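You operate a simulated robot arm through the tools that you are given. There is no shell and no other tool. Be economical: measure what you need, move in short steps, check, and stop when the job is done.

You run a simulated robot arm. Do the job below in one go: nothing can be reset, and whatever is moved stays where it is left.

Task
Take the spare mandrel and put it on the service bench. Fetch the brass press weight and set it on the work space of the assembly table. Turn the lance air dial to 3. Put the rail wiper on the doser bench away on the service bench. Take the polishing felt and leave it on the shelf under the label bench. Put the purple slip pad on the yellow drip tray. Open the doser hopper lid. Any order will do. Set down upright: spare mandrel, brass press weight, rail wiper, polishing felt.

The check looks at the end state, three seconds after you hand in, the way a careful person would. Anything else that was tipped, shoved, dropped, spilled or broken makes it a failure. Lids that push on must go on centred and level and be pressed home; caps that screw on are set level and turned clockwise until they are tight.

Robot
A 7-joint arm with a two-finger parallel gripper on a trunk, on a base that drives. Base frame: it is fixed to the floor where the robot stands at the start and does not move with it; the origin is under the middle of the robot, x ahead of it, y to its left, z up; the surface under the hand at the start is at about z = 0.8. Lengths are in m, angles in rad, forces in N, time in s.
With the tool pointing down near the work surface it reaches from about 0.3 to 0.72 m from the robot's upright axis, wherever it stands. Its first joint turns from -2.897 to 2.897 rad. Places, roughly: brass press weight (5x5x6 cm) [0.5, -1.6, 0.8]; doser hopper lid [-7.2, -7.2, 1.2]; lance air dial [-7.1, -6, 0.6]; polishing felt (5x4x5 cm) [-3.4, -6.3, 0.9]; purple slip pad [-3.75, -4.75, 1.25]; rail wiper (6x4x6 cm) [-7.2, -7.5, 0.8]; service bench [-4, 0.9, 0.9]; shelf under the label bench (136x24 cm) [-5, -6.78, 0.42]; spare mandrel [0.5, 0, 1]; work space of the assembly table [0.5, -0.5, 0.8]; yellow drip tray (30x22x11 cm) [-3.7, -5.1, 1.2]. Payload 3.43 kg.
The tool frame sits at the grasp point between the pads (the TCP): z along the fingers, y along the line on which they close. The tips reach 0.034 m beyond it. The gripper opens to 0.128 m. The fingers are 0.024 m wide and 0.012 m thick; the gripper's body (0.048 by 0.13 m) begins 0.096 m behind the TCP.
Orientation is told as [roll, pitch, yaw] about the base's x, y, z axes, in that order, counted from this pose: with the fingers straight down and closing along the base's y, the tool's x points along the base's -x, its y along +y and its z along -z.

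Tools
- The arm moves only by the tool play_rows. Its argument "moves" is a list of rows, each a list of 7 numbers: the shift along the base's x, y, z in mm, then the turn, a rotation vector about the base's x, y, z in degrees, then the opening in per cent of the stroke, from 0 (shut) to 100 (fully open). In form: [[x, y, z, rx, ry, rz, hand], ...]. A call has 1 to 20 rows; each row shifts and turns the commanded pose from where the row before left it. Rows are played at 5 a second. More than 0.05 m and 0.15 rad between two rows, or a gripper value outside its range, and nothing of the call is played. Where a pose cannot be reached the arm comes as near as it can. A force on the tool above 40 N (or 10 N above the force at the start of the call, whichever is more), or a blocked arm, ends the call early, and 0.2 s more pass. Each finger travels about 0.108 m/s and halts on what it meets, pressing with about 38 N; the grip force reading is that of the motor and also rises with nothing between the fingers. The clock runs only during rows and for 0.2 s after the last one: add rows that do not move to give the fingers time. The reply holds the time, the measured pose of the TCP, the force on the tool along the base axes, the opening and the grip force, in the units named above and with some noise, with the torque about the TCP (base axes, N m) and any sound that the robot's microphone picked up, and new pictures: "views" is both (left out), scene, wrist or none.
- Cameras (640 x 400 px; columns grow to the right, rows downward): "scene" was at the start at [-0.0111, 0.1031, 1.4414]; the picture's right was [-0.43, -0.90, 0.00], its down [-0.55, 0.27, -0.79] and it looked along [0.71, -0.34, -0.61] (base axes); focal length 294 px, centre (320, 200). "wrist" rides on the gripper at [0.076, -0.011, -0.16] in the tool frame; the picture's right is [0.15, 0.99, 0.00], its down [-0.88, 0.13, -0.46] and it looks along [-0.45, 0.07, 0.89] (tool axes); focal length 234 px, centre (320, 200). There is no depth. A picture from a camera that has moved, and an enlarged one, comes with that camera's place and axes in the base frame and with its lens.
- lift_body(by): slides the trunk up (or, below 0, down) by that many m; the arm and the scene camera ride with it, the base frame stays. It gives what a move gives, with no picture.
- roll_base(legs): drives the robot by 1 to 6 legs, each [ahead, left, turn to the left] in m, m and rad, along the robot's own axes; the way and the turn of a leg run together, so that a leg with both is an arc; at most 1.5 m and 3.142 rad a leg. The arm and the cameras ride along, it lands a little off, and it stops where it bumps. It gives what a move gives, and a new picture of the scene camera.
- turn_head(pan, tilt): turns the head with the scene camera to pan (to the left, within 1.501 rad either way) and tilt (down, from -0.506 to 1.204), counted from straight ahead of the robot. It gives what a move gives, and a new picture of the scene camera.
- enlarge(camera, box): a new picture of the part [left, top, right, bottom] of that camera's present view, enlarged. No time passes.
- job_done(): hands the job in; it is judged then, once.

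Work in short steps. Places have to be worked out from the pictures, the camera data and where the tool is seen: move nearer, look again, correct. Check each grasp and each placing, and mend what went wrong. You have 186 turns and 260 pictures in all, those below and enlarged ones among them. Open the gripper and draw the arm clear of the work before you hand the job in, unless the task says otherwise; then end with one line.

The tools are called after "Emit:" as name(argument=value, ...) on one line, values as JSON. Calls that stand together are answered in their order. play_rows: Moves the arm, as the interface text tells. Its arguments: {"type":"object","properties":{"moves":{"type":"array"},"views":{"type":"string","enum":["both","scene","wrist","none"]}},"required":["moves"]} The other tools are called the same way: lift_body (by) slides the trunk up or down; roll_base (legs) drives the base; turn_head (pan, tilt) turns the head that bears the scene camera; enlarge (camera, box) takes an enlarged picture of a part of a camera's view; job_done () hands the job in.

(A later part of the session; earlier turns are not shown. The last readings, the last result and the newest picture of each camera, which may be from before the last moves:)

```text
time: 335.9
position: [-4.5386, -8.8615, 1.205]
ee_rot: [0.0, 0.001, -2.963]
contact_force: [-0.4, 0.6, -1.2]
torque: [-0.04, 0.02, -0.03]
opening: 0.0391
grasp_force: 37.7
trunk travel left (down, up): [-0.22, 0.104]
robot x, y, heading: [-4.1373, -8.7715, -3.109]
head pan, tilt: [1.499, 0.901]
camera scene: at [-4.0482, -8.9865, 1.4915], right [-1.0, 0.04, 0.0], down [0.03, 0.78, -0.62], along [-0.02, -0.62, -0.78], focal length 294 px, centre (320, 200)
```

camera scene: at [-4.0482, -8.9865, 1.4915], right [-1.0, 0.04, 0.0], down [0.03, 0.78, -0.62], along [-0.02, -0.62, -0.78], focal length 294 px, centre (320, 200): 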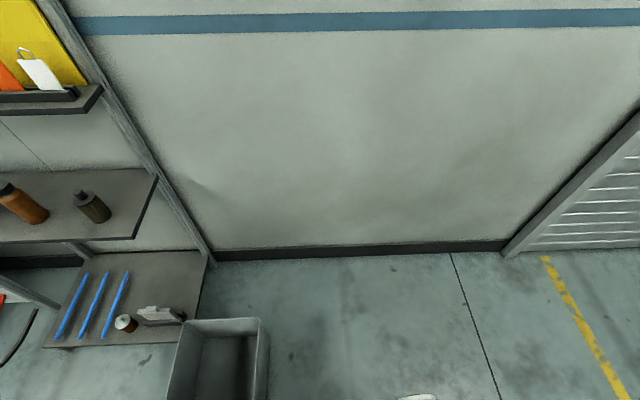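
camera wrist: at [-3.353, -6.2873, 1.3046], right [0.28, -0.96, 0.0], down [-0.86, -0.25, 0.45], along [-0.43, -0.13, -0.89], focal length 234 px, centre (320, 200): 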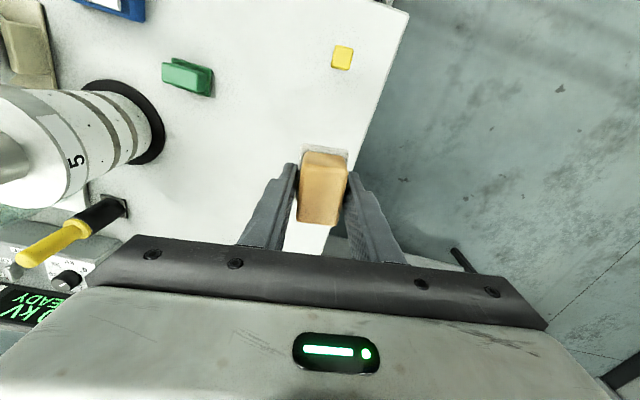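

The base's rear corner touches the box edge (box still standing). Go ahead 0.18 m, then left.

Emit:
roll_base(legs=[[0.18, 0, 0], [0, 0.38, -0.035]])

Emit:
turn_head(pan=-0.3, tilt=0.5)

```text
time: 341.2
position: [-4.7137, -9.2297, 1.2039]
ee_rot: [0.001, 0.001, -2.997]
contact_force: [-0.7, -0.4, -0.5]
torque: [-0.02, 0.05, -0.01]
opening: 0.0389
grasp_force: 37.2
trunk travel left (down, up): [-0.22, 0.104]
robot x, y, heading: [-4.3127, -9.1551, -3.143]
head pan, tilt: [1.499, 0.901]
camera scene: at [-4.2276, -9.37, 1.4915], right [-1.0, 0.07, 0.0], down [0.06, 0.78, -0.62], along [-0.04, -0.62, -0.78], focal length 294 px, centre (320, 200)
```

scene: 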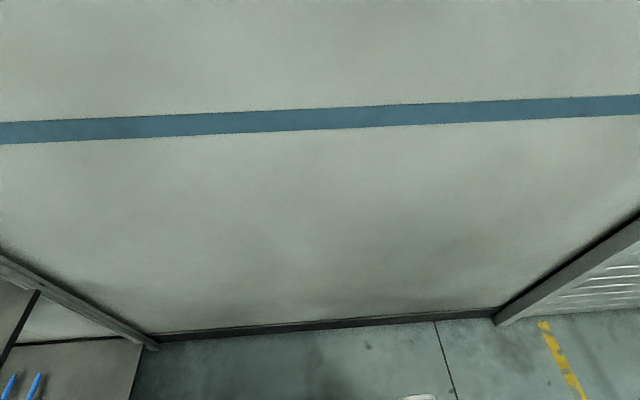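

```text
time: 343.0
position: [-4.7125, -9.2283, 1.205]
ee_rot: [0.001, 0.001, -2.996]
contact_force: [0.0, 0.3, -0.2]
torque: [0.01, -0.03, 0.01]
opening: 0.039
grasp_force: 38.3
trunk travel left (down, up): [-0.22, 0.104]
robot x, y, heading: [-4.3107, -9.1588, -3.138]
head pan, tilt: [-0.3, 0.499]
camera scene: at [-4.3092, -9.2679, 1.5254], right [0.29, 0.96, 0.0], down [0.46, -0.14, -0.88], along [-0.84, 0.26, -0.48], focal length 294 px, centre (320, 200)
```

scene: 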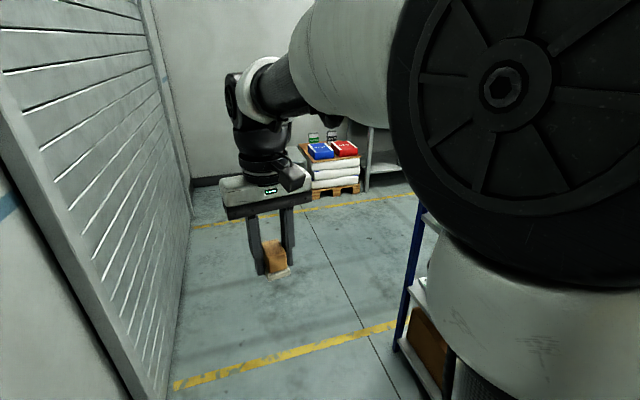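

Clear ahead: drive 1.5 m and look right.

Emit:
roll_base(legs=[[1.45, 0, 0]])

Emit:
turn_head(pan=-1.3, tilt=0.4)

Emit:
turn_head(pan=-0.4, tilt=0.3)

```text
time: 350.2
position: [-6.1644, -9.2494, 1.2058]
ee_rot: [0.001, 0.002, -2.979]
contact_force: [-0.4, 0.2, -1.3]
torque: [-0.04, 0.0, 0.0]
opening: 0.0391
grasp_force: 38.3
trunk travel left (down, up): [-0.22, 0.104]
robot x, y, heading: [-5.7642, -9.1671, -3.129]
head pan, tilt: [-0.3, 0.499]
camera scene: at [-5.7594, -9.2815, 1.5254], right [0.28, 0.96, 0.0], down [0.46, -0.13, -0.88], along [-0.84, 0.24, -0.48], focal length 294 px, centre (320, 200)
```

scene: 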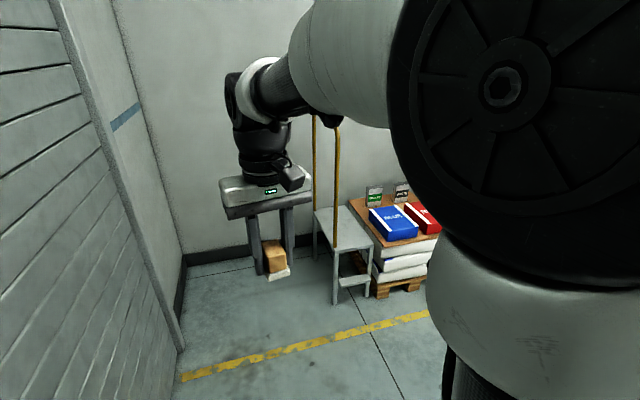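

```text
time: 351.5
position: [-6.163, -9.249, 1.2055]
ee_rot: [-0.001, 0.001, -2.979]
contact_force: [0.4, -0.6, -1.0]
torque: [-0.02, -0.02, 0.03]
opening: 0.0387
grasp_force: 38.2
trunk travel left (down, up): [-0.22, 0.104]
robot x, y, heading: [-5.7647, -9.1663, -3.126]
head pan, tilt: [-1.3, 0.4]
camera scene: at [-5.6984, -9.2181, 1.5345], right [0.96, 0.28, 0.0], down [0.11, -0.37, -0.92], along [-0.26, 0.88, -0.39], focal length 294 px, centre (320, 200)
```

scene: 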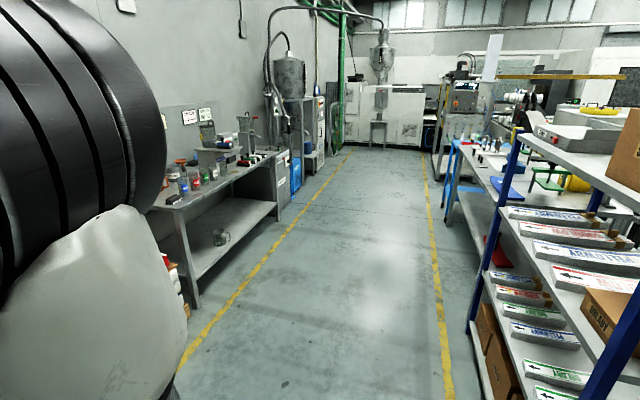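

```text
time: 352.7
position: [-6.1633, -9.2491, 1.2045]
ee_rot: [0.001, 0.002, -2.977]
contact_force: [0.7, 0.5, 0.5]
torque: [0.03, 0.04, -0.01]
opening: 0.039
grasp_force: 38.4
trunk travel left (down, up): [-0.22, 0.104]
robot x, y, heading: [-5.768, -9.1694, -3.119]
head pan, tilt: [-0.4, 0.3]
camera scene: at [-5.7586, -9.272, 1.5438], right [0.37, 0.93, 0.0], down [0.27, -0.11, -0.96], along [-0.89, 0.36, -0.3], focal length 294 px, centre (320, 200)
```

scene: 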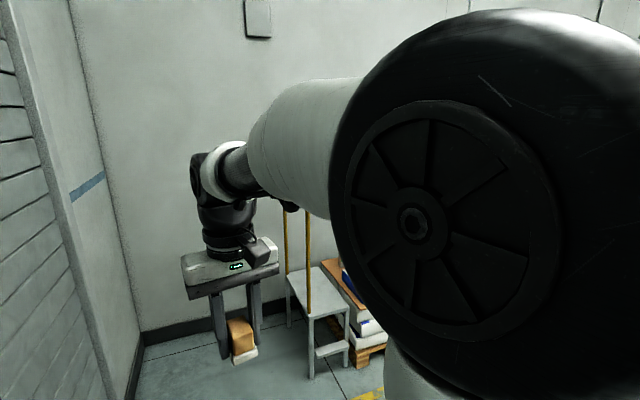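

An open aisle runs along y here (centre x≈-6.05): doser bench on the -x side, label bench past the rack on the +x side. Move up the aisle and turn to face +x.

Emit:
roll_base(legs=[[0.25, 0, 0], [0, -1.3, -0.02], [0, 0, -1.571], [0.3, 0, 0]])

Emit:
turn_head(pan=-0.9, tilt=0.5)

Emit:
turn_head(pan=0.6, tilt=0.5)

```text
time: 372.2
position: [-6.106, -7.1827, 1.2046]
ee_rot: [0.0, 0.0, 1.736]
contact_force: [0.0, -1.1, -0.5]
torque: [0.01, 0.0, 0.02]
opening: 0.0388
grasp_force: 37.6
trunk travel left (down, up): [-0.22, 0.104]
robot x, y, heading: [-6.0217, -7.5763, 1.592]
head pan, tilt: [-0.4, 0.3]
camera scene: at [-6.1275, -7.5851, 1.5438], right [0.93, -0.37, 0.0], down [-0.11, -0.28, -0.96], along [0.35, 0.89, -0.3], focal length 294 px, centre (320, 200)
```

scene: 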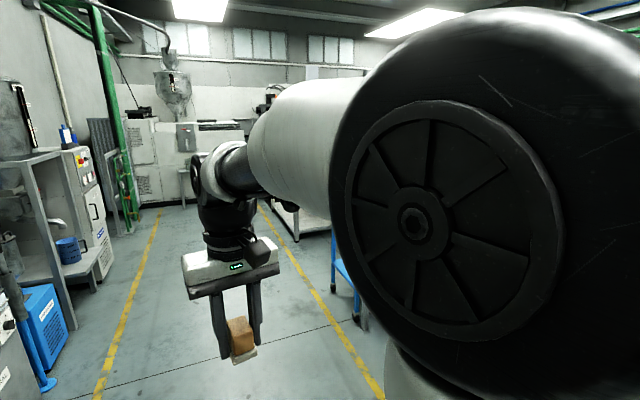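

```text
time: 373.2
position: [-6.1049, -7.1819, 1.2051]
ee_rot: [-0.001, 0.001, 1.737]
contact_force: [0.1, -0.3, -0.6]
torque: [-0.02, 0.02, 0.04]
opening: 0.0391
grasp_force: 38.1
trunk travel left (down, up): [-0.22, 0.104]
robot x, y, heading: [-6.0241, -7.5782, 1.598]
head pan, tilt: [-0.901, 0.499]
camera scene: at [-6.092, -7.6139, 1.5254], right [0.64, -0.77, 0.0], down [-0.37, -0.31, -0.88], along [0.68, 0.56, -0.48], focal length 294 px, centre (320, 200)
```

scene: 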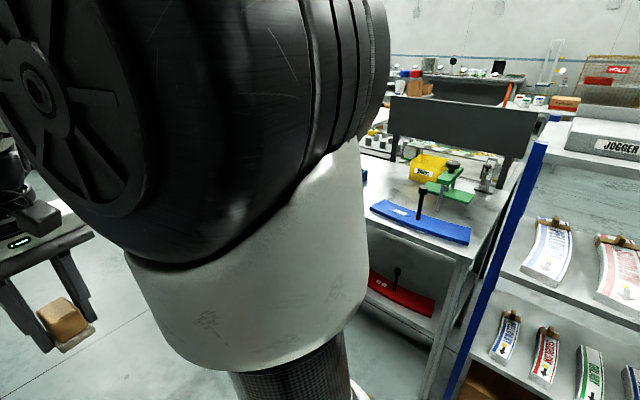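

```text
time: 374.8
position: [-6.1057, -7.1822, 1.2053]
ee_rot: [0.002, 0.001, 1.736]
contact_force: [-0.4, 0.1, 0.5]
torque: [-0.03, 0.02, -0.02]
opening: 0.0389
grasp_force: 37.6
trunk travel left (down, up): [-0.22, 0.104]
robot x, y, heading: [-6.0244, -7.5823, 1.59]
head pan, tilt: [0.6, 0.499]
camera scene: at [-6.215, -7.5979, 1.5254], right [0.81, 0.58, 0.0], down [0.28, -0.39, -0.88], along [-0.51, 0.71, -0.48], focal length 294 px, centre (320, 200)
```

scene: 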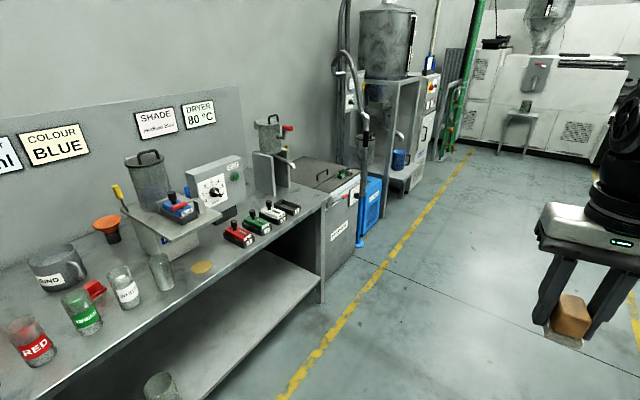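

Move ahead to y≈-6.8 and turn right to face the label bench.

Emit:
roll_base(legs=[[0.8, 0, 0], [0, 0, -1.59]])

Emit:
turn_head(pan=0.0, tilt=0.6)

```text
time: 383.1
position: [-5.643, -6.7308, 1.2045]
ee_rot: [0.0, 0.0, 0.105]
contact_force: [-1.1, 0.3, -0.3]
torque: [-0.01, -0.02, 0.02]
opening: 0.0388
grasp_force: 37.9
trunk travel left (down, up): [-0.22, 0.104]
robot x, y, heading: [-6.0467, -6.7895, -0.043]
head pan, tilt: [0.6, 0.499]
camera scene: at [-6.0523, -6.594, 1.5254], right [0.53, -0.85, 0.0], down [-0.41, -0.25, -0.88], along [0.74, 0.47, -0.48], focal length 294 px, centre (320, 200)
```

scene: 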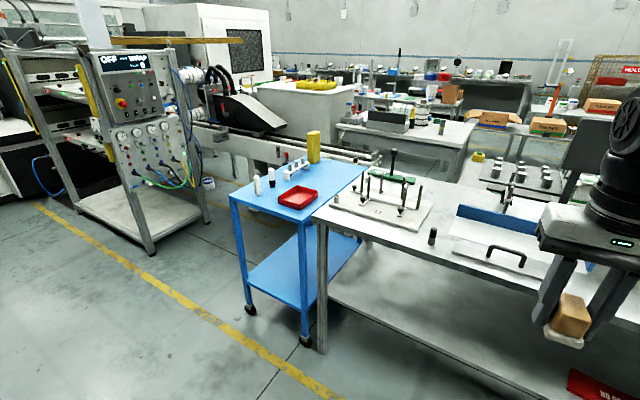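

```text
time: 384.1
position: [-5.6437, -6.7302, 1.2048]
ee_rot: [-0.002, 0.002, 0.106]
contact_force: [1.0, -0.2, -1.5]
torque: [-0.02, -0.01, -0.01]
opening: 0.0388
grasp_force: 38.1
trunk travel left (down, up): [-0.22, 0.104]
robot x, y, heading: [-6.0458, -6.7874, -0.043]
head pan, tilt: [0.0, 0.6]
camera scene: at [-6.041, -6.6458, 1.5163], right [-0.04, -1.0, 0.0], down [-0.56, 0.02, -0.83], along [0.82, -0.03, -0.56], focal length 294 px, centre (320, 200)
```

scene: 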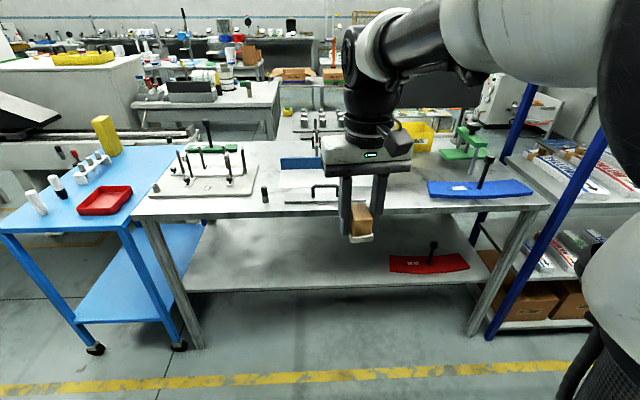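

The label bench shelf (z≈0.42) sits fully beneath the top, so a vertical tool won't fit. I'll set the felt briefly on the bench top, regrasp with the tool tilted ~45°, then slide it under. Drive nearer first.

Emit:
roll_base(legs=[[0.3, 0, 0.043]])

Emit:
play_rows(moves=[[30, -20, 0, 0, 0, -4.3, 0], [40, -20, 0, 0, 0, -4.3, 0], [40, -25, -10, 0, 0, 0, 0], [40, -25, -20, 0, 0, 0, 0], [40, -25, -20, 0, 0, 0, 0], [30, -20, -20, 0, 0, 0, 0], [0, 0, -20, 0, 0, 0, 0], [0, 0, -20, 0, 0, 0, 0]], views="both")

```text
time: 386.2
position: [-5.3409, -6.7162, 1.2053]
ee_rot: [0.0, 0.003, 0.148]
contact_force: [-1.2, 0.1, -0.7]
torque: [-0.02, 0.01, 0.04]
opening: 0.0388
grasp_force: 37.9
trunk travel left (down, up): [-0.22, 0.104]
robot x, y, heading: [-5.7377, -6.789, 0.01]
head pan, tilt: [0.0, 0.6]
camera scene: at [-5.7421, -6.6511, 1.5163], right [0.01, -1.0, 0.0], down [-0.57, 0.0, -0.82], along [0.82, 0.0, -0.57], focal length 294 px, centre (320, 200)
```

scene: 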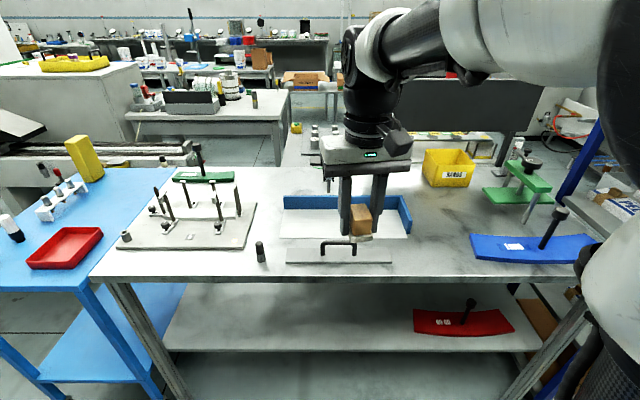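

```text
refused: row 4 steps farther than a row can; nothing moved
```

Emit:
play_rows(moves=[[30, -30, 0, 0, 0, -4.3, 0], [30, -38, 0, 0, 0, -4.3, 0], [30, -38, -10, 0, 0, 0, 0], [30, -38, -10, 0, 0, 0, 0], [30, -38, -10, 0, 0, 0, 0], [30, -38, -10, 0, 0, 0, 0], [30, -35, -10, 0, 0, 0, 0], [30, -25, -20, 0, 0, 0, 0], [15, 0, -30, 0, 0, 0, 0], [0, 0, -40, 0, 0, 0, 0], [0, 0, -40, 0, 0, 0, 0], [0, 0, -30, 0, 0, 0, 0]], views="both")

```text
time: 388.8
position: [-5.0868, -6.9965, 0.9935]
ee_rot: [-0.001, 0.001, 0.0]
contact_force: [0.1, -1.0, -0.8]
torque: [0.01, 0.02, 0.03]
opening: 0.0389
grasp_force: 37.8
trunk travel left (down, up): [-0.22, 0.104]
robot x, y, heading: [-5.7413, -6.7917, 0.008]
head pan, tilt: [0.0, 0.6]
camera scene: at [-5.7421, -6.6511, 1.5163], right [0.01, -1.0, 0.0], down [-0.57, 0.0, -0.82], along [0.82, 0.0, -0.57], focal length 294 px, centre (320, 200)
camera wrist: at [-5.1629, -7.0093, 1.1544], right [-0.15, 0.99, 0.0], down [0.88, 0.13, 0.45], along [0.45, 0.07, -0.89], focal length 234 px, centre (320, 200)
```

scene: 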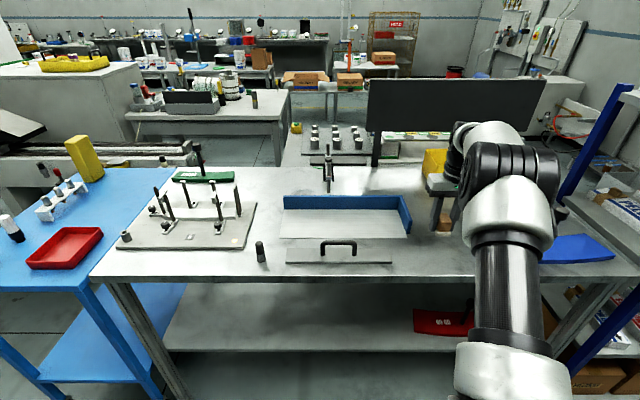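
wrist: 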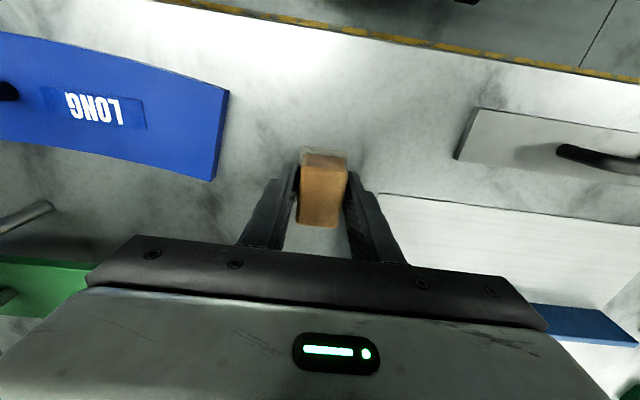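

Spot is free. Lower to contact.

Emit:
play_rows(moves=[[0, 0, -30, 0, 0, 0, 0], [0, 0, -25, 0, 0, 0, 0], [0, 0, -12, 0, 0, 0, 0], [0, 0, -6, 0, 0, 0, 0], [0, 0, -4, 0, 0, 0, 0], [0, 0, 0, 0, 0, 0, 0]], views="none")

```text
time: 389.8
position: [-5.084, -6.9966, 0.9339]
ee_rot: [-0.002, -0.009, 0.0]
contact_force: [-6.0, 1.8, 15.2]
torque: [0.42, 0.37, 0.19]
opening: 0.0388
grasp_force: 37.8
trunk travel left (down, up): [-0.22, 0.104]
robot x, y, heading: [-5.7423, -6.7893, 0.006]
head pan, tilt: [0.0, 0.6]
stopped in row 4: the force on the tool passed its limit at 46 N (the readings are from after the stop); the commanded pose is now the measured one
```

Contact at z=0.934 (bench top ≈0.888). Release and back up.

Emit:
play_rows(moves=[[0, 0, 1, 0, 0, 0, 0], [0, 0, 0, 0, 0, 0, 40], [0, 0, 0, 0, 0, 0, 60], [0, 0, 0, 0, 0, 0, 60], [0, 0, 30, 0, 0, 0, 60], [-20, 0, 40, 0, 0, 0, 60], [-30, 0, 40, 0, 0, 0, 60], [-40, 0, 10, 0, 0, 0, 60]], views="both")

```text
time: 391.6
position: [-5.1758, -6.9976, 1.0542]
ee_rot: [-0.002, -0.004, -0.001]
contact_force: [0.4, -0.4, 0.3]
torque: [-0.03, 0.05, 0.0]
opening: 0.0768
grasp_force: 0.1
trunk travel left (down, up): [-0.22, 0.104]
robot x, y, heading: [-5.7409, -6.7919, 0.007]
head pan, tilt: [0.0, 0.6]
camera scene: at [-5.7427, -6.6509, 1.5162], right [0.01, -1.0, 0.0], down [-0.56, 0.0, -0.83], along [0.83, 0.0, -0.56], focal length 294 px, centre (320, 200)
camera wrist: at [-5.2529, -7.0089, 1.213], right [-0.15, 0.99, 0.0], down [0.88, 0.13, 0.46], along [0.45, 0.07, -0.89], focal length 234 px, centre (320, 200)
```

scene: 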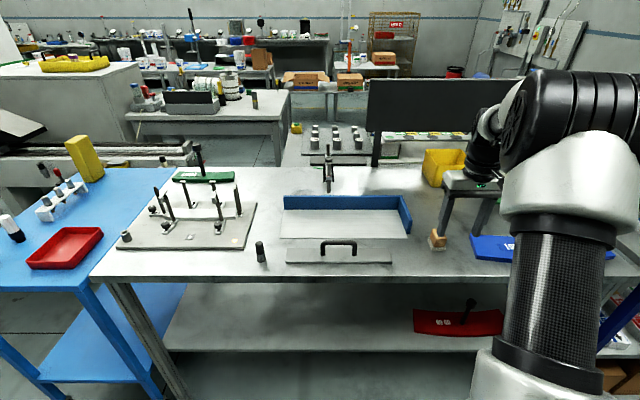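
wrist: 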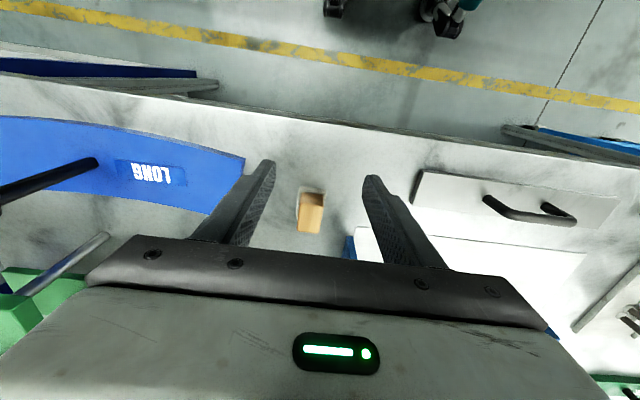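

Felt stands upright. Now tilt the tool 45° forward (fingers pointing ahead-down).

Emit:
play_rows(moves=[[0, 0, 0, 0, -7.5, 0, 60], [0, 0, 0, 0, -7.5, 0, 60], [0, 0, 0, 0, -7.5, 0, 60], [0, 0, 0, 0, -7.5, 0, 60], [0, 0, 0, 0, -7.5, 0, 60], [0, 0, 0, 0, -7.5, 0, 60], [0, 0, 0, 0, 0, 0, 60]], views="both")

```text
time: 393.2
position: [-5.1756, -6.9972, 1.0519]
ee_rot: [-0.002, -0.79, 0.0]
contact_force: [0.3, 0.5, -0.1]
torque: [0.02, 0.01, 0.02]
opening: 0.0769
grasp_force: 0.2
trunk travel left (down, up): [-0.22, 0.104]
robot x, y, heading: [-5.7435, -6.7939, 0.006]
head pan, tilt: [0.0, 0.6]
camera scene: at [-5.7426, -6.6513, 1.5164], right [0.01, -1.0, 0.0], down [-0.56, 0.0, -0.83], along [0.83, 0.0, -0.56], focal length 294 px, centre (320, 200)
camera wrist: at [-5.3425, -7.0095, 1.1107], right [-0.1, 0.99, -0.11], down [0.3, 0.13, 0.95], along [0.95, 0.06, -0.31], focal length 234 px, centre (320, 200)
```

scene: 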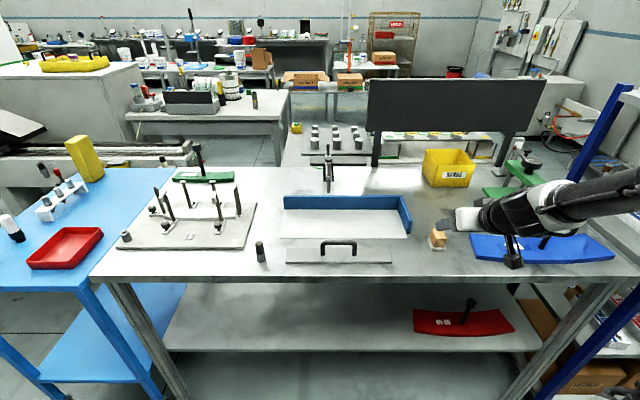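
wrist: 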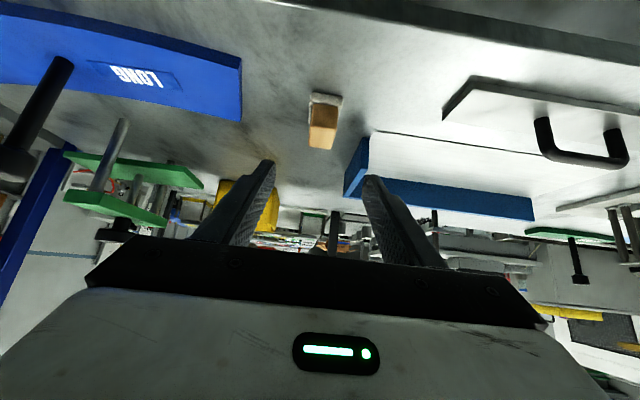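

Tilt works. Approach the block along the tool direction and grasp.

Emit:
play_rows(moves=[[0, 0, -24, 0, 0, 0, 60], [0, 0, -24, 0, 0, 0, 60], [27, 0, -27, 0, 0, 0, 60], [27, 0, -27, 0, 0, 0, 60], [13, 0, -13, 0, 0, 0, 60]], views="both")

Emit:
enlarge(camera="scene", box=[400, 190, 520, 290])

```text
time: 394.4
position: [-5.1072, -6.9979, 0.9354]
ee_rot: [-0.003, -0.79, 0.0]
contact_force: [0.8, 0.0, 0.3]
torque: [-0.03, -0.01, -0.03]
opening: 0.0769
grasp_force: 0.1
trunk travel left (down, up): [-0.22, 0.104]
robot x, y, heading: [-5.7434, -6.7893, 0.006]
head pan, tilt: [0.0, 0.6]
camera scene: at [-5.7424, -6.651, 1.5163], right [0.01, -1.0, 0.0], down [-0.57, 0.0, -0.82], along [0.82, 0.0, -0.57], focal length 294 px, centre (320, 200)
camera wrist: at [-5.2745, -7.0098, 0.9947], right [-0.1, 0.99, -0.11], down [0.3, 0.13, 0.95], along [0.95, 0.07, -0.31], focal length 234 px, centre (320, 200)
```

scene: 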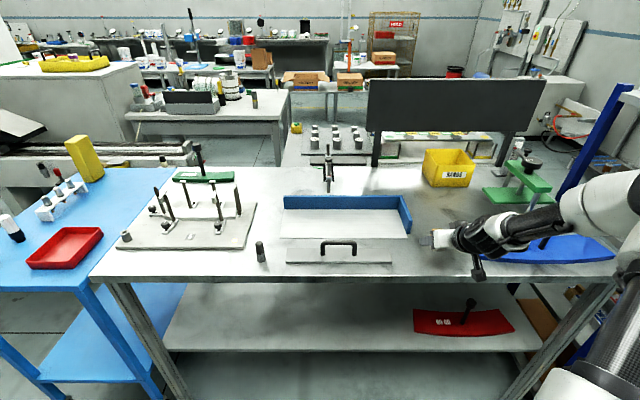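
wrist: 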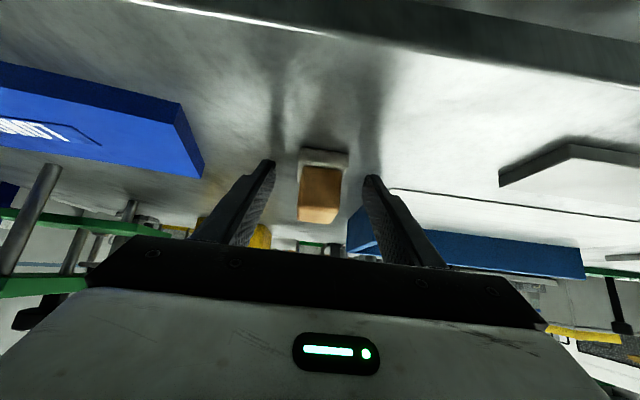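

```text
4.00 times, centred on (460, 240) of scene
camera zoom: at [-5.7424, -6.651, 1.5163], right [0.01, -1.0, 0.0], down [-0.57, 0.0, -0.82], along [0.82, 0.0, -0.57], focal length 1177 px, centre (-240, 40)
```

zoom: 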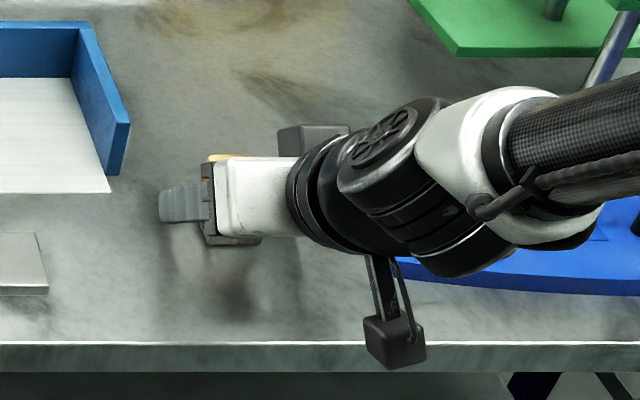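

Advance 12 mm further and close.

Emit:
play_rows(moves=[[9, 1, -9, 0, 0, 0, 60], [0, 0, 0, 0, 0, 0, 30], [0, 0, 0, 0, 0, 0, 0], [0, 0, 0, 0, 0, 0, 0], [0, 0, 0, 0, 0, 0, 0]], views="wrist")

```text
time: 395.1
position: [-5.096, -6.9907, 0.9311]
ee_rot: [-0.003, -0.801, 0.006]
contact_force: [2.7, 0.3, 11.3]
torque: [0.21, -0.09, 0.05]
opening: 0.0393
grasp_force: 38.2
trunk travel left (down, up): [-0.22, 0.104]
robot x, y, heading: [-5.7401, -6.7918, 0.009]
head pan, tilt: [0.0, 0.6]
stopped in row 3: the force on the tool passed its limit at 66 N (the readings are from after the stop); the commanded pose is now the measured one
camera wrist: at [-5.2634, -7.0045, 0.9894], right [-0.11, 0.99, -0.11], down [0.28, 0.13, 0.95], along [0.95, 0.07, -0.3], focal length 234 px, centre (320, 200)
```

wrist: 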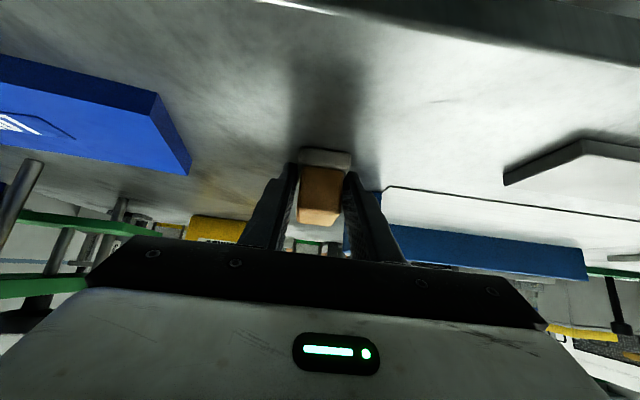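

Gripped. Lift slowly and check the block stays upright.

Emit:
play_rows(moves=[[0, 0, 4, 0, 0, 0, 0], [0, 0, 8, 0, 0, 0, 0], [0, 0, 15, 0, 0, 0, 0], [-10, 0, 20, 0, 0, 0, 0], [-25, 0, 20, 0, 0, 0, 0], [-35, 0, 15, 0, 0, 0, 0], [-40, 0, 10, 0, 0, 0, 0], [-40, 0, 0, 0, 0, 0, 0]], views="both")

Emit:
enlarge(camera="scene", box=[380, 180, 540, 300])

```text
time: 396.9
position: [-5.2457, -6.9903, 1.0201]
ee_rot: [0.002, -0.795, 0.006]
contact_force: [-0.5, 0.0, -0.7]
torque: [-0.03, -0.01, 0.02]
opening: 0.0388
grasp_force: 37.7
trunk travel left (down, up): [-0.22, 0.104]
robot x, y, heading: [-5.743, -6.7927, 0.007]
head pan, tilt: [0.0, 0.6]
camera scene: at [-5.7429, -6.6507, 1.5163], right [0.01, -1.0, 0.0], down [-0.56, 0.0, -0.83], along [0.83, 0.01, -0.56], focal length 294 px, centre (320, 200)
camera wrist: at [-5.413, -7.0036, 1.0787], right [-0.11, 0.99, -0.1], down [0.29, 0.13, 0.95], along [0.95, 0.07, -0.3], focal length 234 px, centre (320, 200)
```

scene: 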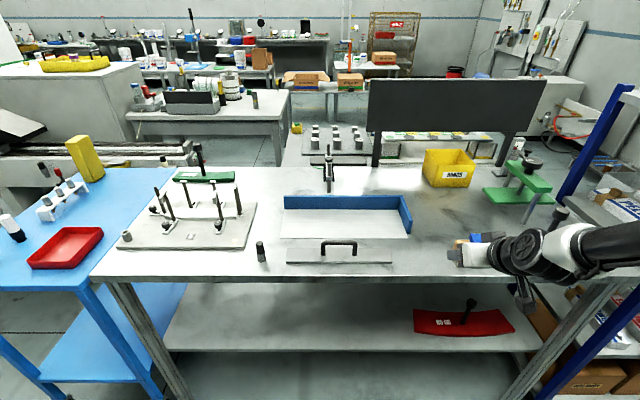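
wrist: 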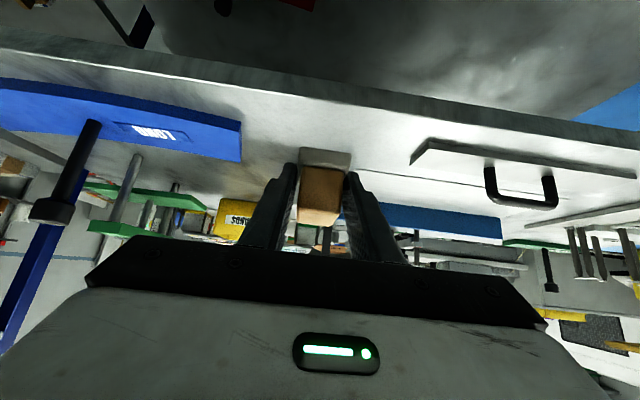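

```text
3.33 times, centred on (460, 240) of scene
camera zoom: at [-5.7429, -6.6507, 1.5163], right [0.01, -1.0, 0.0], down [-0.56, 0.0, -0.83], along [0.83, 0.01, -0.56], focal length 981 px, centre (-147, 67)
```

zoom: 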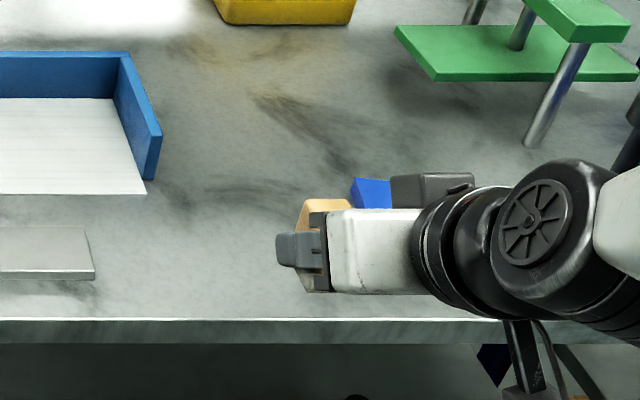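

Held upright. Back up 0.2 m, shift y to ≈-6.72, and lower the trunk so the hand comes in front of the shelf.

Emit:
roll_base(legs=[[-0.2, 0, 0]])

Emit:
play_rows(moves=[[0, 40, 0, 0, 0, 0, 0], [0, 45, 0, 0, 0, 0, 0], [0, 45, 0, 0, 0, 0, 0], [0, 45, 0, 0, 0, 0, 0], [0, 45, 0, 0, 0, 0, 0], [0, 40, 0, 0, 0, 0, 0]], views="none")

Emit:
lift_body(by=-0.2)

```text
time: 398.5
position: [-5.4443, -6.9905, 1.0196]
ee_rot: [0.003, -0.795, 0.008]
contact_force: [-0.3, -1.6, -0.2]
torque: [0.02, 0.01, -0.03]
opening: 0.0386
grasp_force: 37.7
trunk travel left (down, up): [-0.22, 0.104]
robot x, y, heading: [-5.9416, -6.7934, 0.014]
head pan, tilt: [0.0, 0.6]
camera scene: at [-5.9432, -6.6523, 1.5163], right [0.01, -1.0, 0.0], down [-0.56, -0.01, -0.83], along [0.83, 0.01, -0.56], focal length 294 px, centre (320, 200)
```

scene: 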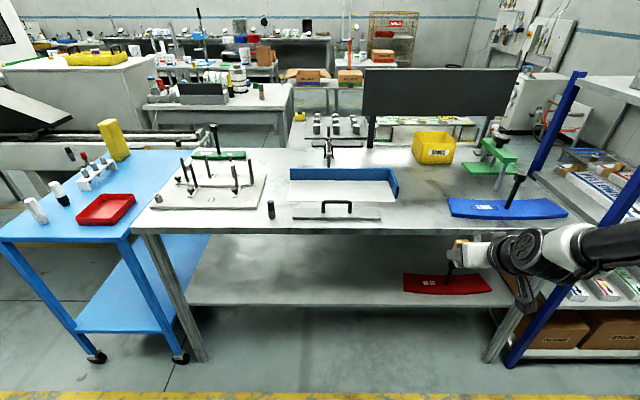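

```text
time: 399.9
position: [-5.445, -6.727, 1.0209]
ee_rot: [0.003, -0.793, 0.008]
contact_force: [0.8, 0.5, 0.8]
torque: [0.0, -0.02, 0.03]
opening: 0.0389
grasp_force: 38.2
trunk travel left (down, up): [-0.22, 0.104]
robot x, y, heading: [-5.9426, -6.7941, 0.006]
head pan, tilt: [0.0, 0.6]
```

```text
time: 402.1
position: [-5.4436, -6.728, 0.8219]
ee_rot: [0.003, -0.795, 0.009]
contact_force: [-0.4, 0.6, -0.4]
torque: [-0.01, 0.02, -0.02]
opening: 0.0388
grasp_force: 37.9
trunk travel left (down, up): [-0.02, 0.304]
robot x, y, heading: [-5.9448, -6.7925, 0.01]
head pan, tilt: [0.0, 0.6]
```

Lower the hand in front of the shelf to z≈0.51.

Emit:
play_rows(moves=[[0, 0, -40, 0, 0, 0, 0], [0, 0, -45, 0, 0, 0, 0], [0, 0, -45, 0, 0, 0, 0], [0, 0, -45, 0, 0, 0, 0], [0, 0, -45, 0, 0, 0, 0], [0, 0, -45, 0, 0, 0, 0], [0, 0, -40, 0, 0, 0, 0], [0, 0, 0, 0, 0, 0, 0]], views="both")

```text
time: 403.9
position: [-5.4455, -6.7273, 0.517]
ee_rot: [0.0, -0.793, 0.009]
contact_force: [0.1, 0.6, -0.5]
torque: [0.0, 0.02, 0.01]
opening: 0.0387
grasp_force: 38.3
trunk travel left (down, up): [-0.02, 0.304]
robot x, y, heading: [-5.9398, -6.7932, 0.006]
head pan, tilt: [0.0, 0.6]
camera scene: at [-5.9432, -6.6523, 1.3163], right [0.01, -1.0, 0.0], down [-0.56, -0.01, -0.83], along [0.83, 0.01, -0.56], focal length 294 px, centre (320, 200)
camera wrist: at [-5.6132, -6.7415, 0.5751], right [-0.11, 0.99, -0.1], down [0.29, 0.13, 0.95], along [0.95, 0.08, -0.3], focal length 234 px, centre (320, 200)
```

scene: 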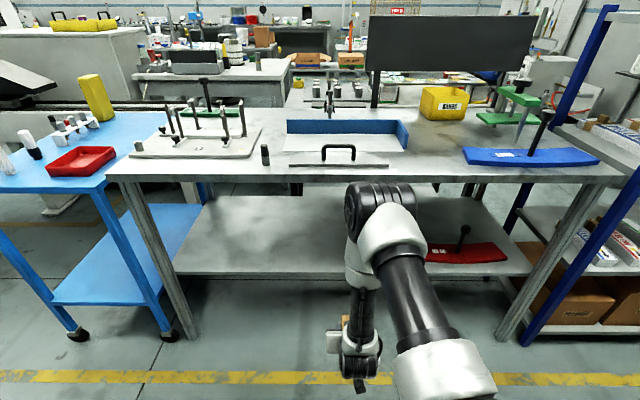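
wrist: 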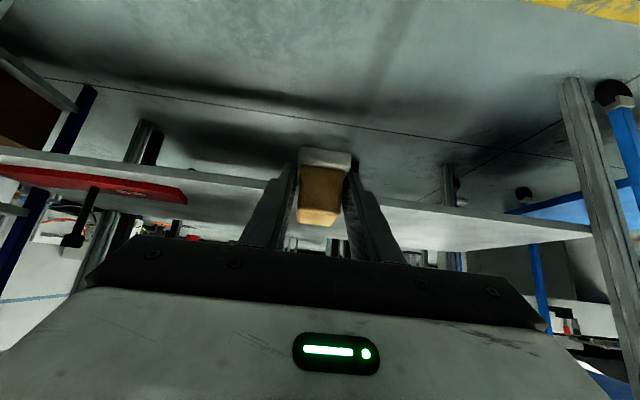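

Extend forward in steps, watching clearance.

Emit:
play_rows(moves=[[40, 0, 0, 0, 0, 0, 0], [45, 0, 0, 0, 0, 0, 0], [45, 0, 0, 0, 0, 0, 0], [45, 0, 0, 0, 0, 0, 0], [40, 0, 0, 0, 0, 0, 0], [0, 0, 0, 0, 0, 0, 0]], views="both")

```text
time: 405.3
position: [-5.2291, -6.7278, 0.5166]
ee_rot: [0.002, -0.794, 0.008]
contact_force: [0.4, -0.8, -1.2]
torque: [-0.01, 0.03, -0.04]
opening: 0.0386
grasp_force: 37.9
trunk travel left (down, up): [-0.02, 0.304]
robot x, y, heading: [-5.937, -6.7902, 0.01]
head pan, tilt: [0.0, 0.6]
camera scene: at [-5.9432, -6.6523, 1.3163], right [0.01, -1.0, 0.0], down [-0.56, -0.01, -0.83], along [0.82, 0.01, -0.56], focal length 294 px, centre (320, 200)
camera wrist: at [-5.3966, -6.742, 0.5743], right [-0.11, 0.99, -0.1], down [0.29, 0.13, 0.95], along [0.95, 0.08, -0.3], focal length 234 px, centre (320, 200)
```

scene: 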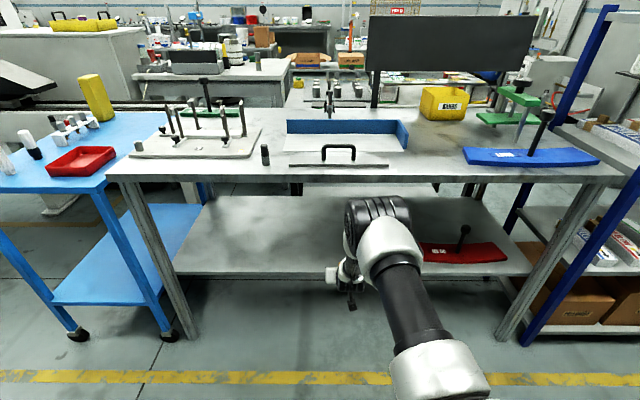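
wrist: 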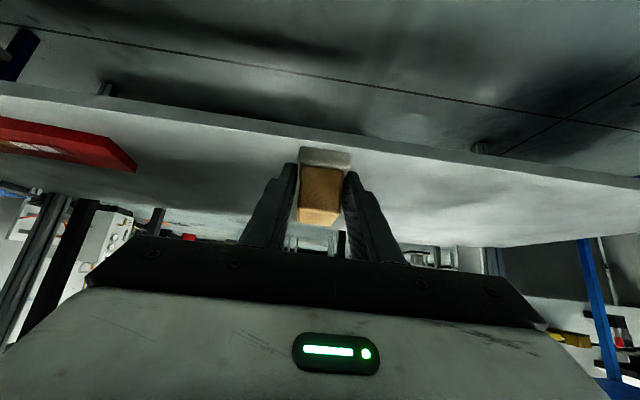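

Emit:
play_rows(moves=[[40, 0, 0, 0, 0, 0, 0], [45, 0, 0, 0, 0, 0, 0], [45, 0, 0, 0, 0, 0, 0], [40, 0, -5, 0, 0, 0, 0], [0, 0, -10, 0, 0, 0, 0], [0, 0, 0, 0, 0, 0, 0]], views="both")

```text
time: 406.7
position: [-5.0883, -6.7311, 0.5024]
ee_rot: [0.002, -0.795, 0.008]
contact_force: [-0.9, -0.6, -0.7]
torque: [0.01, -0.03, 0.02]
opening: 0.0387
grasp_force: 38.2
out of reach, approached as far as the arm can: row 4
trunk travel left (down, up): [-0.02, 0.304]
robot x, y, heading: [-5.9441, -6.793, 0.012]
head pan, tilt: [0.0, 0.6]
camera scene: at [-5.9432, -6.6523, 1.3163], right [0.01, -1.0, 0.0], down [-0.56, -0.01, -0.83], along [0.82, 0.01, -0.56], focal length 294 px, centre (320, 200)
camera wrist: at [-5.2554, -6.7458, 0.5604], right [-0.11, 0.99, -0.1], down [0.29, 0.13, 0.95], along [0.95, 0.08, -0.3], focal length 234 px, centre (320, 200)
```

scene: 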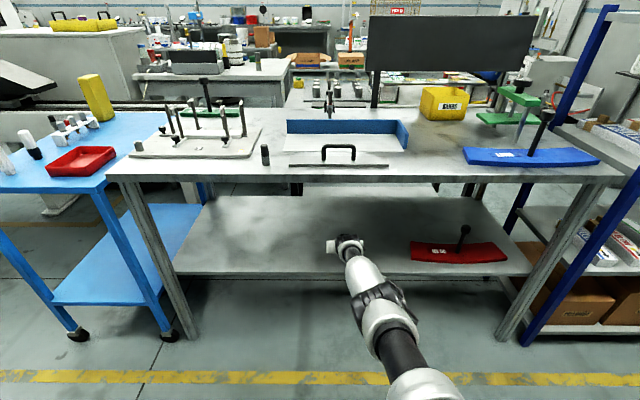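
wrist: 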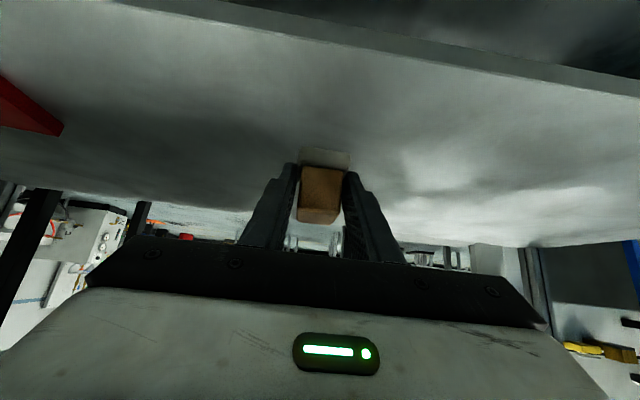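

Nearly fully extended; nudge the base 5 cm forward, then lower to contact.

Emit:
roll_base(legs=[[0.05, 0, 0]])

Emit:
play_rows(moves=[[-5, 0, -10, 0, 0, 0, 0], [0, 0, -10, 0, 0, 0, 0], [0, 0, -8, 0, 0, 0, 0], [0, 0, -4, 0, 0, 0, 0], [0, 0, 0, 0, 0, 0, 0]], views="wrist")

```text
time: 407.6
position: [-5.0372, -6.7315, 0.5016]
ee_rot: [0.002, -0.793, 0.009]
contact_force: [0.4, 0.1, -1.0]
torque: [-0.03, 0.03, 0.01]
opening: 0.0389
grasp_force: 37.9
trunk travel left (down, up): [-0.02, 0.304]
robot x, y, heading: [-5.8905, -6.7931, 0.006]
head pan, tilt: [0.0, 0.6]
camera scene: at [-5.8922, -6.6518, 1.3163], right [0.01, -1.0, 0.0], down [-0.56, -0.01, -0.83], along [0.83, 0.01, -0.56], focal length 294 px, centre (320, 200)
```

scene: 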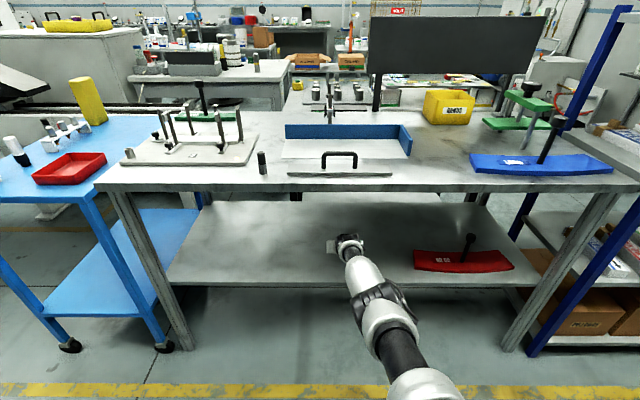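

```text
time: 408.8
position: [-5.043, -6.7301, 0.4887]
ee_rot: [0.004, -0.795, 0.007]
contact_force: [0.3, 0.7, -0.7]
torque: [0.01, 0.04, 0.04]
opening: 0.0388
grasp_force: 37.9
out of reach, approached as far as the arm can: row 2, 3
trunk travel left (down, up): [-0.02, 0.304]
robot x, y, heading: [-5.8915, -6.7934, 0.007]
head pan, tilt: [0.0, 0.6]
camera wrist: at [-5.2105, -6.7434, 0.5463], right [-0.11, 0.99, -0.1], down [0.29, 0.13, 0.95], along [0.95, 0.08, -0.3], focal length 234 px, centre (320, 200)
```

wrist: 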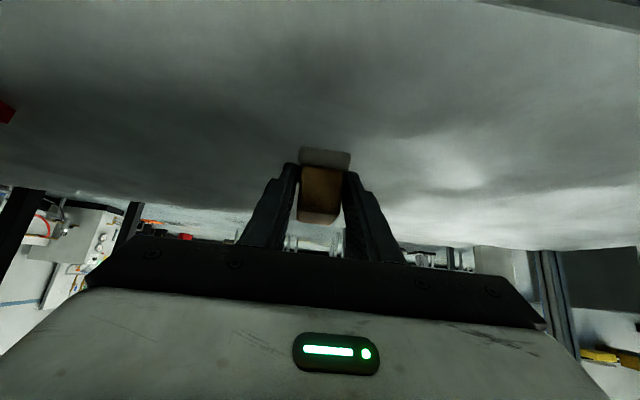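

Slightly out of reach; retract 70 mm and drive 60 mm forward, then lower.

Emit:
play_rows(moves=[[-35, 0, 0, 0, 0, 0, 0], [-35, 0, 0, 0, 0, 0, 0], [0, 0, 0, 0, 0, 0, 0]], views="none")

Emit:
roll_base(legs=[[0.06, 0, 0]])

Emit:
play_rows(moves=[[0, 0, -6, 0, 0, 0, 0], [0, 0, -6, 0, 0, 0, 0], [0, 0, -4, 0, 0, 0, 0], [0, 0, 0, 0, 0, 0, 0]], views="none")

```text
time: 409.6
position: [-5.0565, -6.7264, 0.4641]
ee_rot: [0.003, -0.793, 0.01]
contact_force: [0.6, -0.2, -0.5]
torque: [0.0, 0.02, 0.04]
opening: 0.0389
grasp_force: 37.8
out of reach, approached as far as the arm can: row 1, 2
trunk travel left (down, up): [-0.02, 0.304]
robot x, y, heading: [-5.8893, -6.7959, 0.006]
head pan, tilt: [0.0, 0.6]
```

```text
time: 410.6
position: [-4.9967, -6.7249, 0.4649]
ee_rot: [0.0, -0.794, 0.008]
contact_force: [-0.8, 0.2, -1.3]
torque: [0.01, 0.01, -0.01]
opening: 0.0387
grasp_force: 38.5
trunk travel left (down, up): [-0.02, 0.304]
robot x, y, heading: [-5.8314, -6.7887, 0.013]
head pan, tilt: [0.0, 0.6]
camera scene: at [-5.8322, -6.6513, 1.3163], right [0.01, -1.0, 0.0], down [-0.56, -0.01, -0.83], along [0.83, 0.01, -0.56], focal length 294 px, centre (320, 200)
```

scene: 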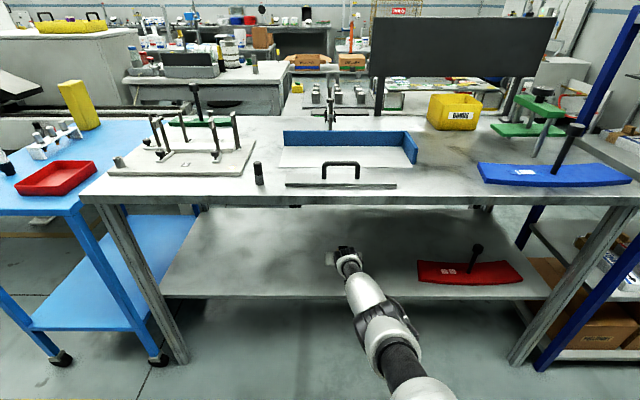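

```text
time: 411.6
position: [-4.9983, -6.7255, 0.4582]
ee_rot: [0.003, -0.794, 0.009]
contact_force: [0.4, 0.1, -1.4]
torque: [-0.01, 0.01, 0.0]
opening: 0.0389
grasp_force: 38.0
out of reach, approached as far as the arm can: row 2, 3
trunk travel left (down, up): [-0.02, 0.304]
robot x, y, heading: [-5.8309, -6.7876, 0.01]
head pan, tilt: [0.0, 0.6]
```

No contact yet; continue down a little.

Emit:
play_rows(moves=[[-20, 0, 0, 0, 0, 0, 0], [-10, 0, -3, 0, 0, 0, 0], [0, 0, -3, 0, 0, 0, 0], [0, 0, 0, 0, 0, 0, 0]], views="both")

Emit:
enlarge(camera="scene", box=[290, 210, 400, 310])

```text
time: 412.6
position: [-5.0287, -6.7258, 0.4538]
ee_rot: [0.0, -0.796, 0.008]
contact_force: [-0.3, 0.1, 4.0]
torque: [-0.04, -0.12, 0.02]
opening: 0.0386
grasp_force: 38.3
trunk travel left (down, up): [-0.02, 0.304]
robot x, y, heading: [-5.8292, -6.7884, 0.012]
head pan, tilt: [0.0, 0.6]
camera scene: at [-5.8326, -6.6513, 1.3164], right [0.01, -1.0, 0.0], down [-0.56, -0.01, -0.83], along [0.83, 0.01, -0.56], focal length 294 px, centre (320, 200)
camera wrist: at [-5.1949, -6.7398, 0.511], right [-0.11, 0.99, -0.1], down [0.29, 0.13, 0.95], along [0.95, 0.08, -0.3], focal length 234 px, centre (320, 200)
```

scene: 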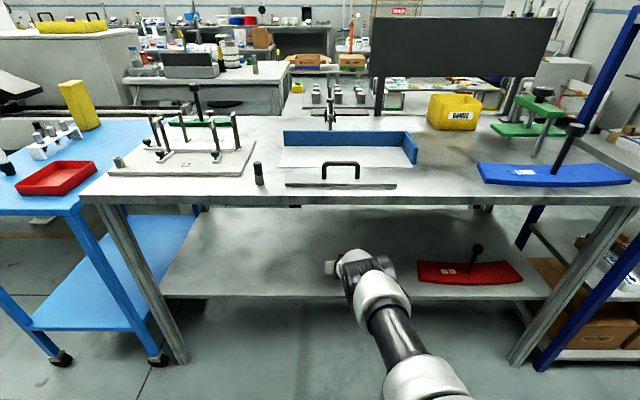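
wrist: 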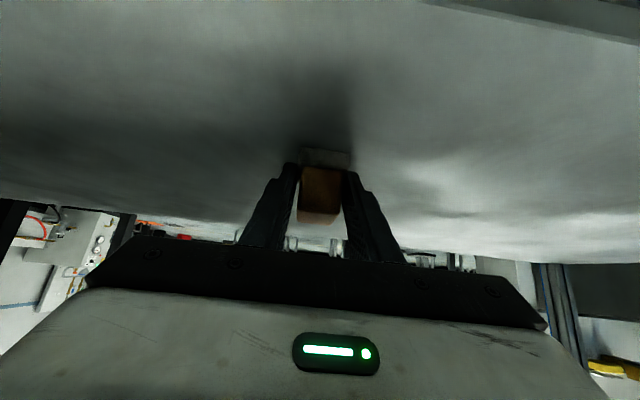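

```text
4.00 times, centred on (345, 260) of scene
camera zoom: at [-5.8326, -6.6513, 1.3164], right [0.01, -1.0, 0.0], down [-0.56, -0.01, -0.83], along [0.83, 0.01, -0.56], focal length 1177 px, centre (220, -40)
```

zoom: 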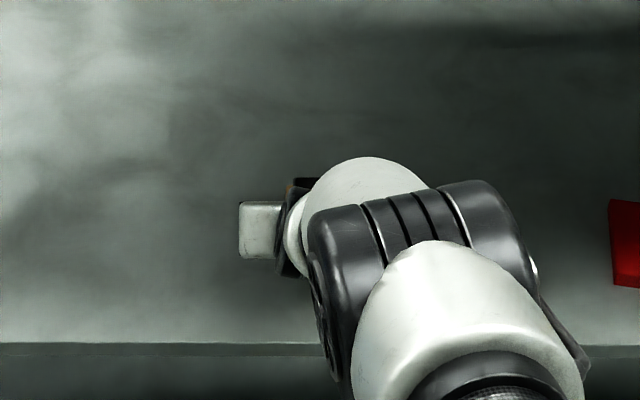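

Contact begins (force now +4 N). Press 2 mm, then release and withdraw along the tool axis.

Emit:
play_rows(moves=[[0, 0, -2, 0, 0, 0, 0], [0, 0, 0, 0, 0, 0, 0]], views="none")

```text
time: 413.2
position: [-5.0274, -6.7251, 0.4525]
ee_rot: [0.0, -0.798, 0.008]
contact_force: [-3.3, 0.6, 15.3]
torque: [-0.03, 0.09, -0.02]
opening: 0.0388
grasp_force: 37.8
trunk travel left (down, up): [-0.02, 0.304]
robot x, y, heading: [-5.8339, -6.7885, 0.008]
head pan, tilt: [0.0, 0.6]
```

Emit:
play_rows(moves=[[0, 0, 1, 0, 0, 0, 0], [0, 0, 0, 0, 0, 0, 40], [0, 0, 0, 0, 0, 0, 55], [0, 0, 0, 0, 0, 0, 60], [-10, 0, 10, 0, 0, 0, 60], [-25, 0, 25, 0, 0, 0, 60], [-35, 0, 25, 0, 0, 0, 60], [-45, 0, 10, 0, 0, 0, 60], [-45, 0, 0, 0, 0, 0, 60]], views="both")

```text
time: 415.2
position: [-5.1894, -6.7241, 0.5189]
ee_rot: [0.002, -0.794, 0.008]
contact_force: [-0.1, 1.2, 0.0]
torque: [0.0, -0.01, 0.01]
opening: 0.077
grasp_force: 0.0
trunk travel left (down, up): [-0.02, 0.304]
robot x, y, heading: [-5.8282, -6.7914, 0.012]
head pan, tilt: [0.0, 0.6]
camera scene: at [-5.8321, -6.6513, 1.3163], right [0.01, -1.0, 0.0], down [-0.56, -0.01, -0.83], along [0.82, 0.01, -0.57], focal length 294 px, centre (320, 200)
camera wrist: at [-5.3556, -6.7385, 0.5777], right [-0.11, 0.99, -0.1], down [0.29, 0.13, 0.95], along [0.95, 0.08, -0.3], focal length 234 px, centre (320, 200)
```

scene: 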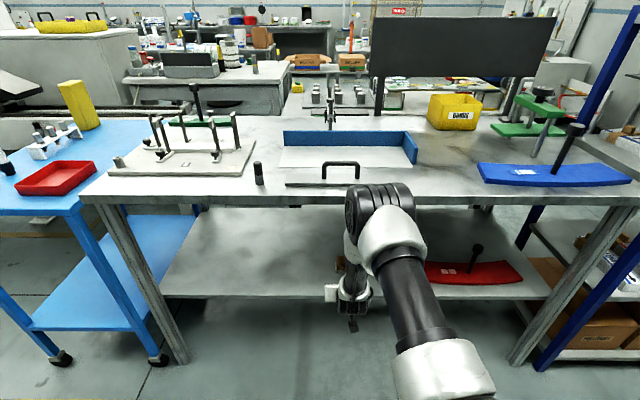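
wrist: 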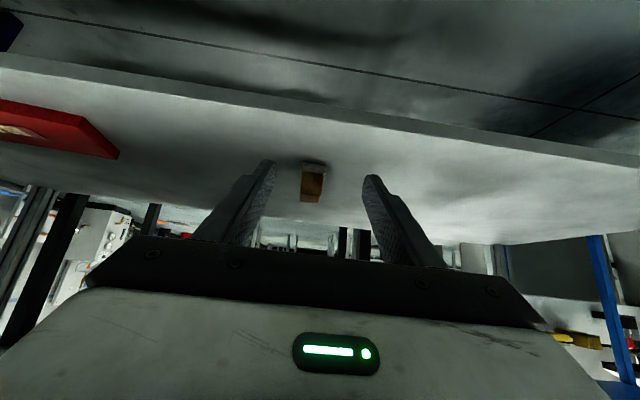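

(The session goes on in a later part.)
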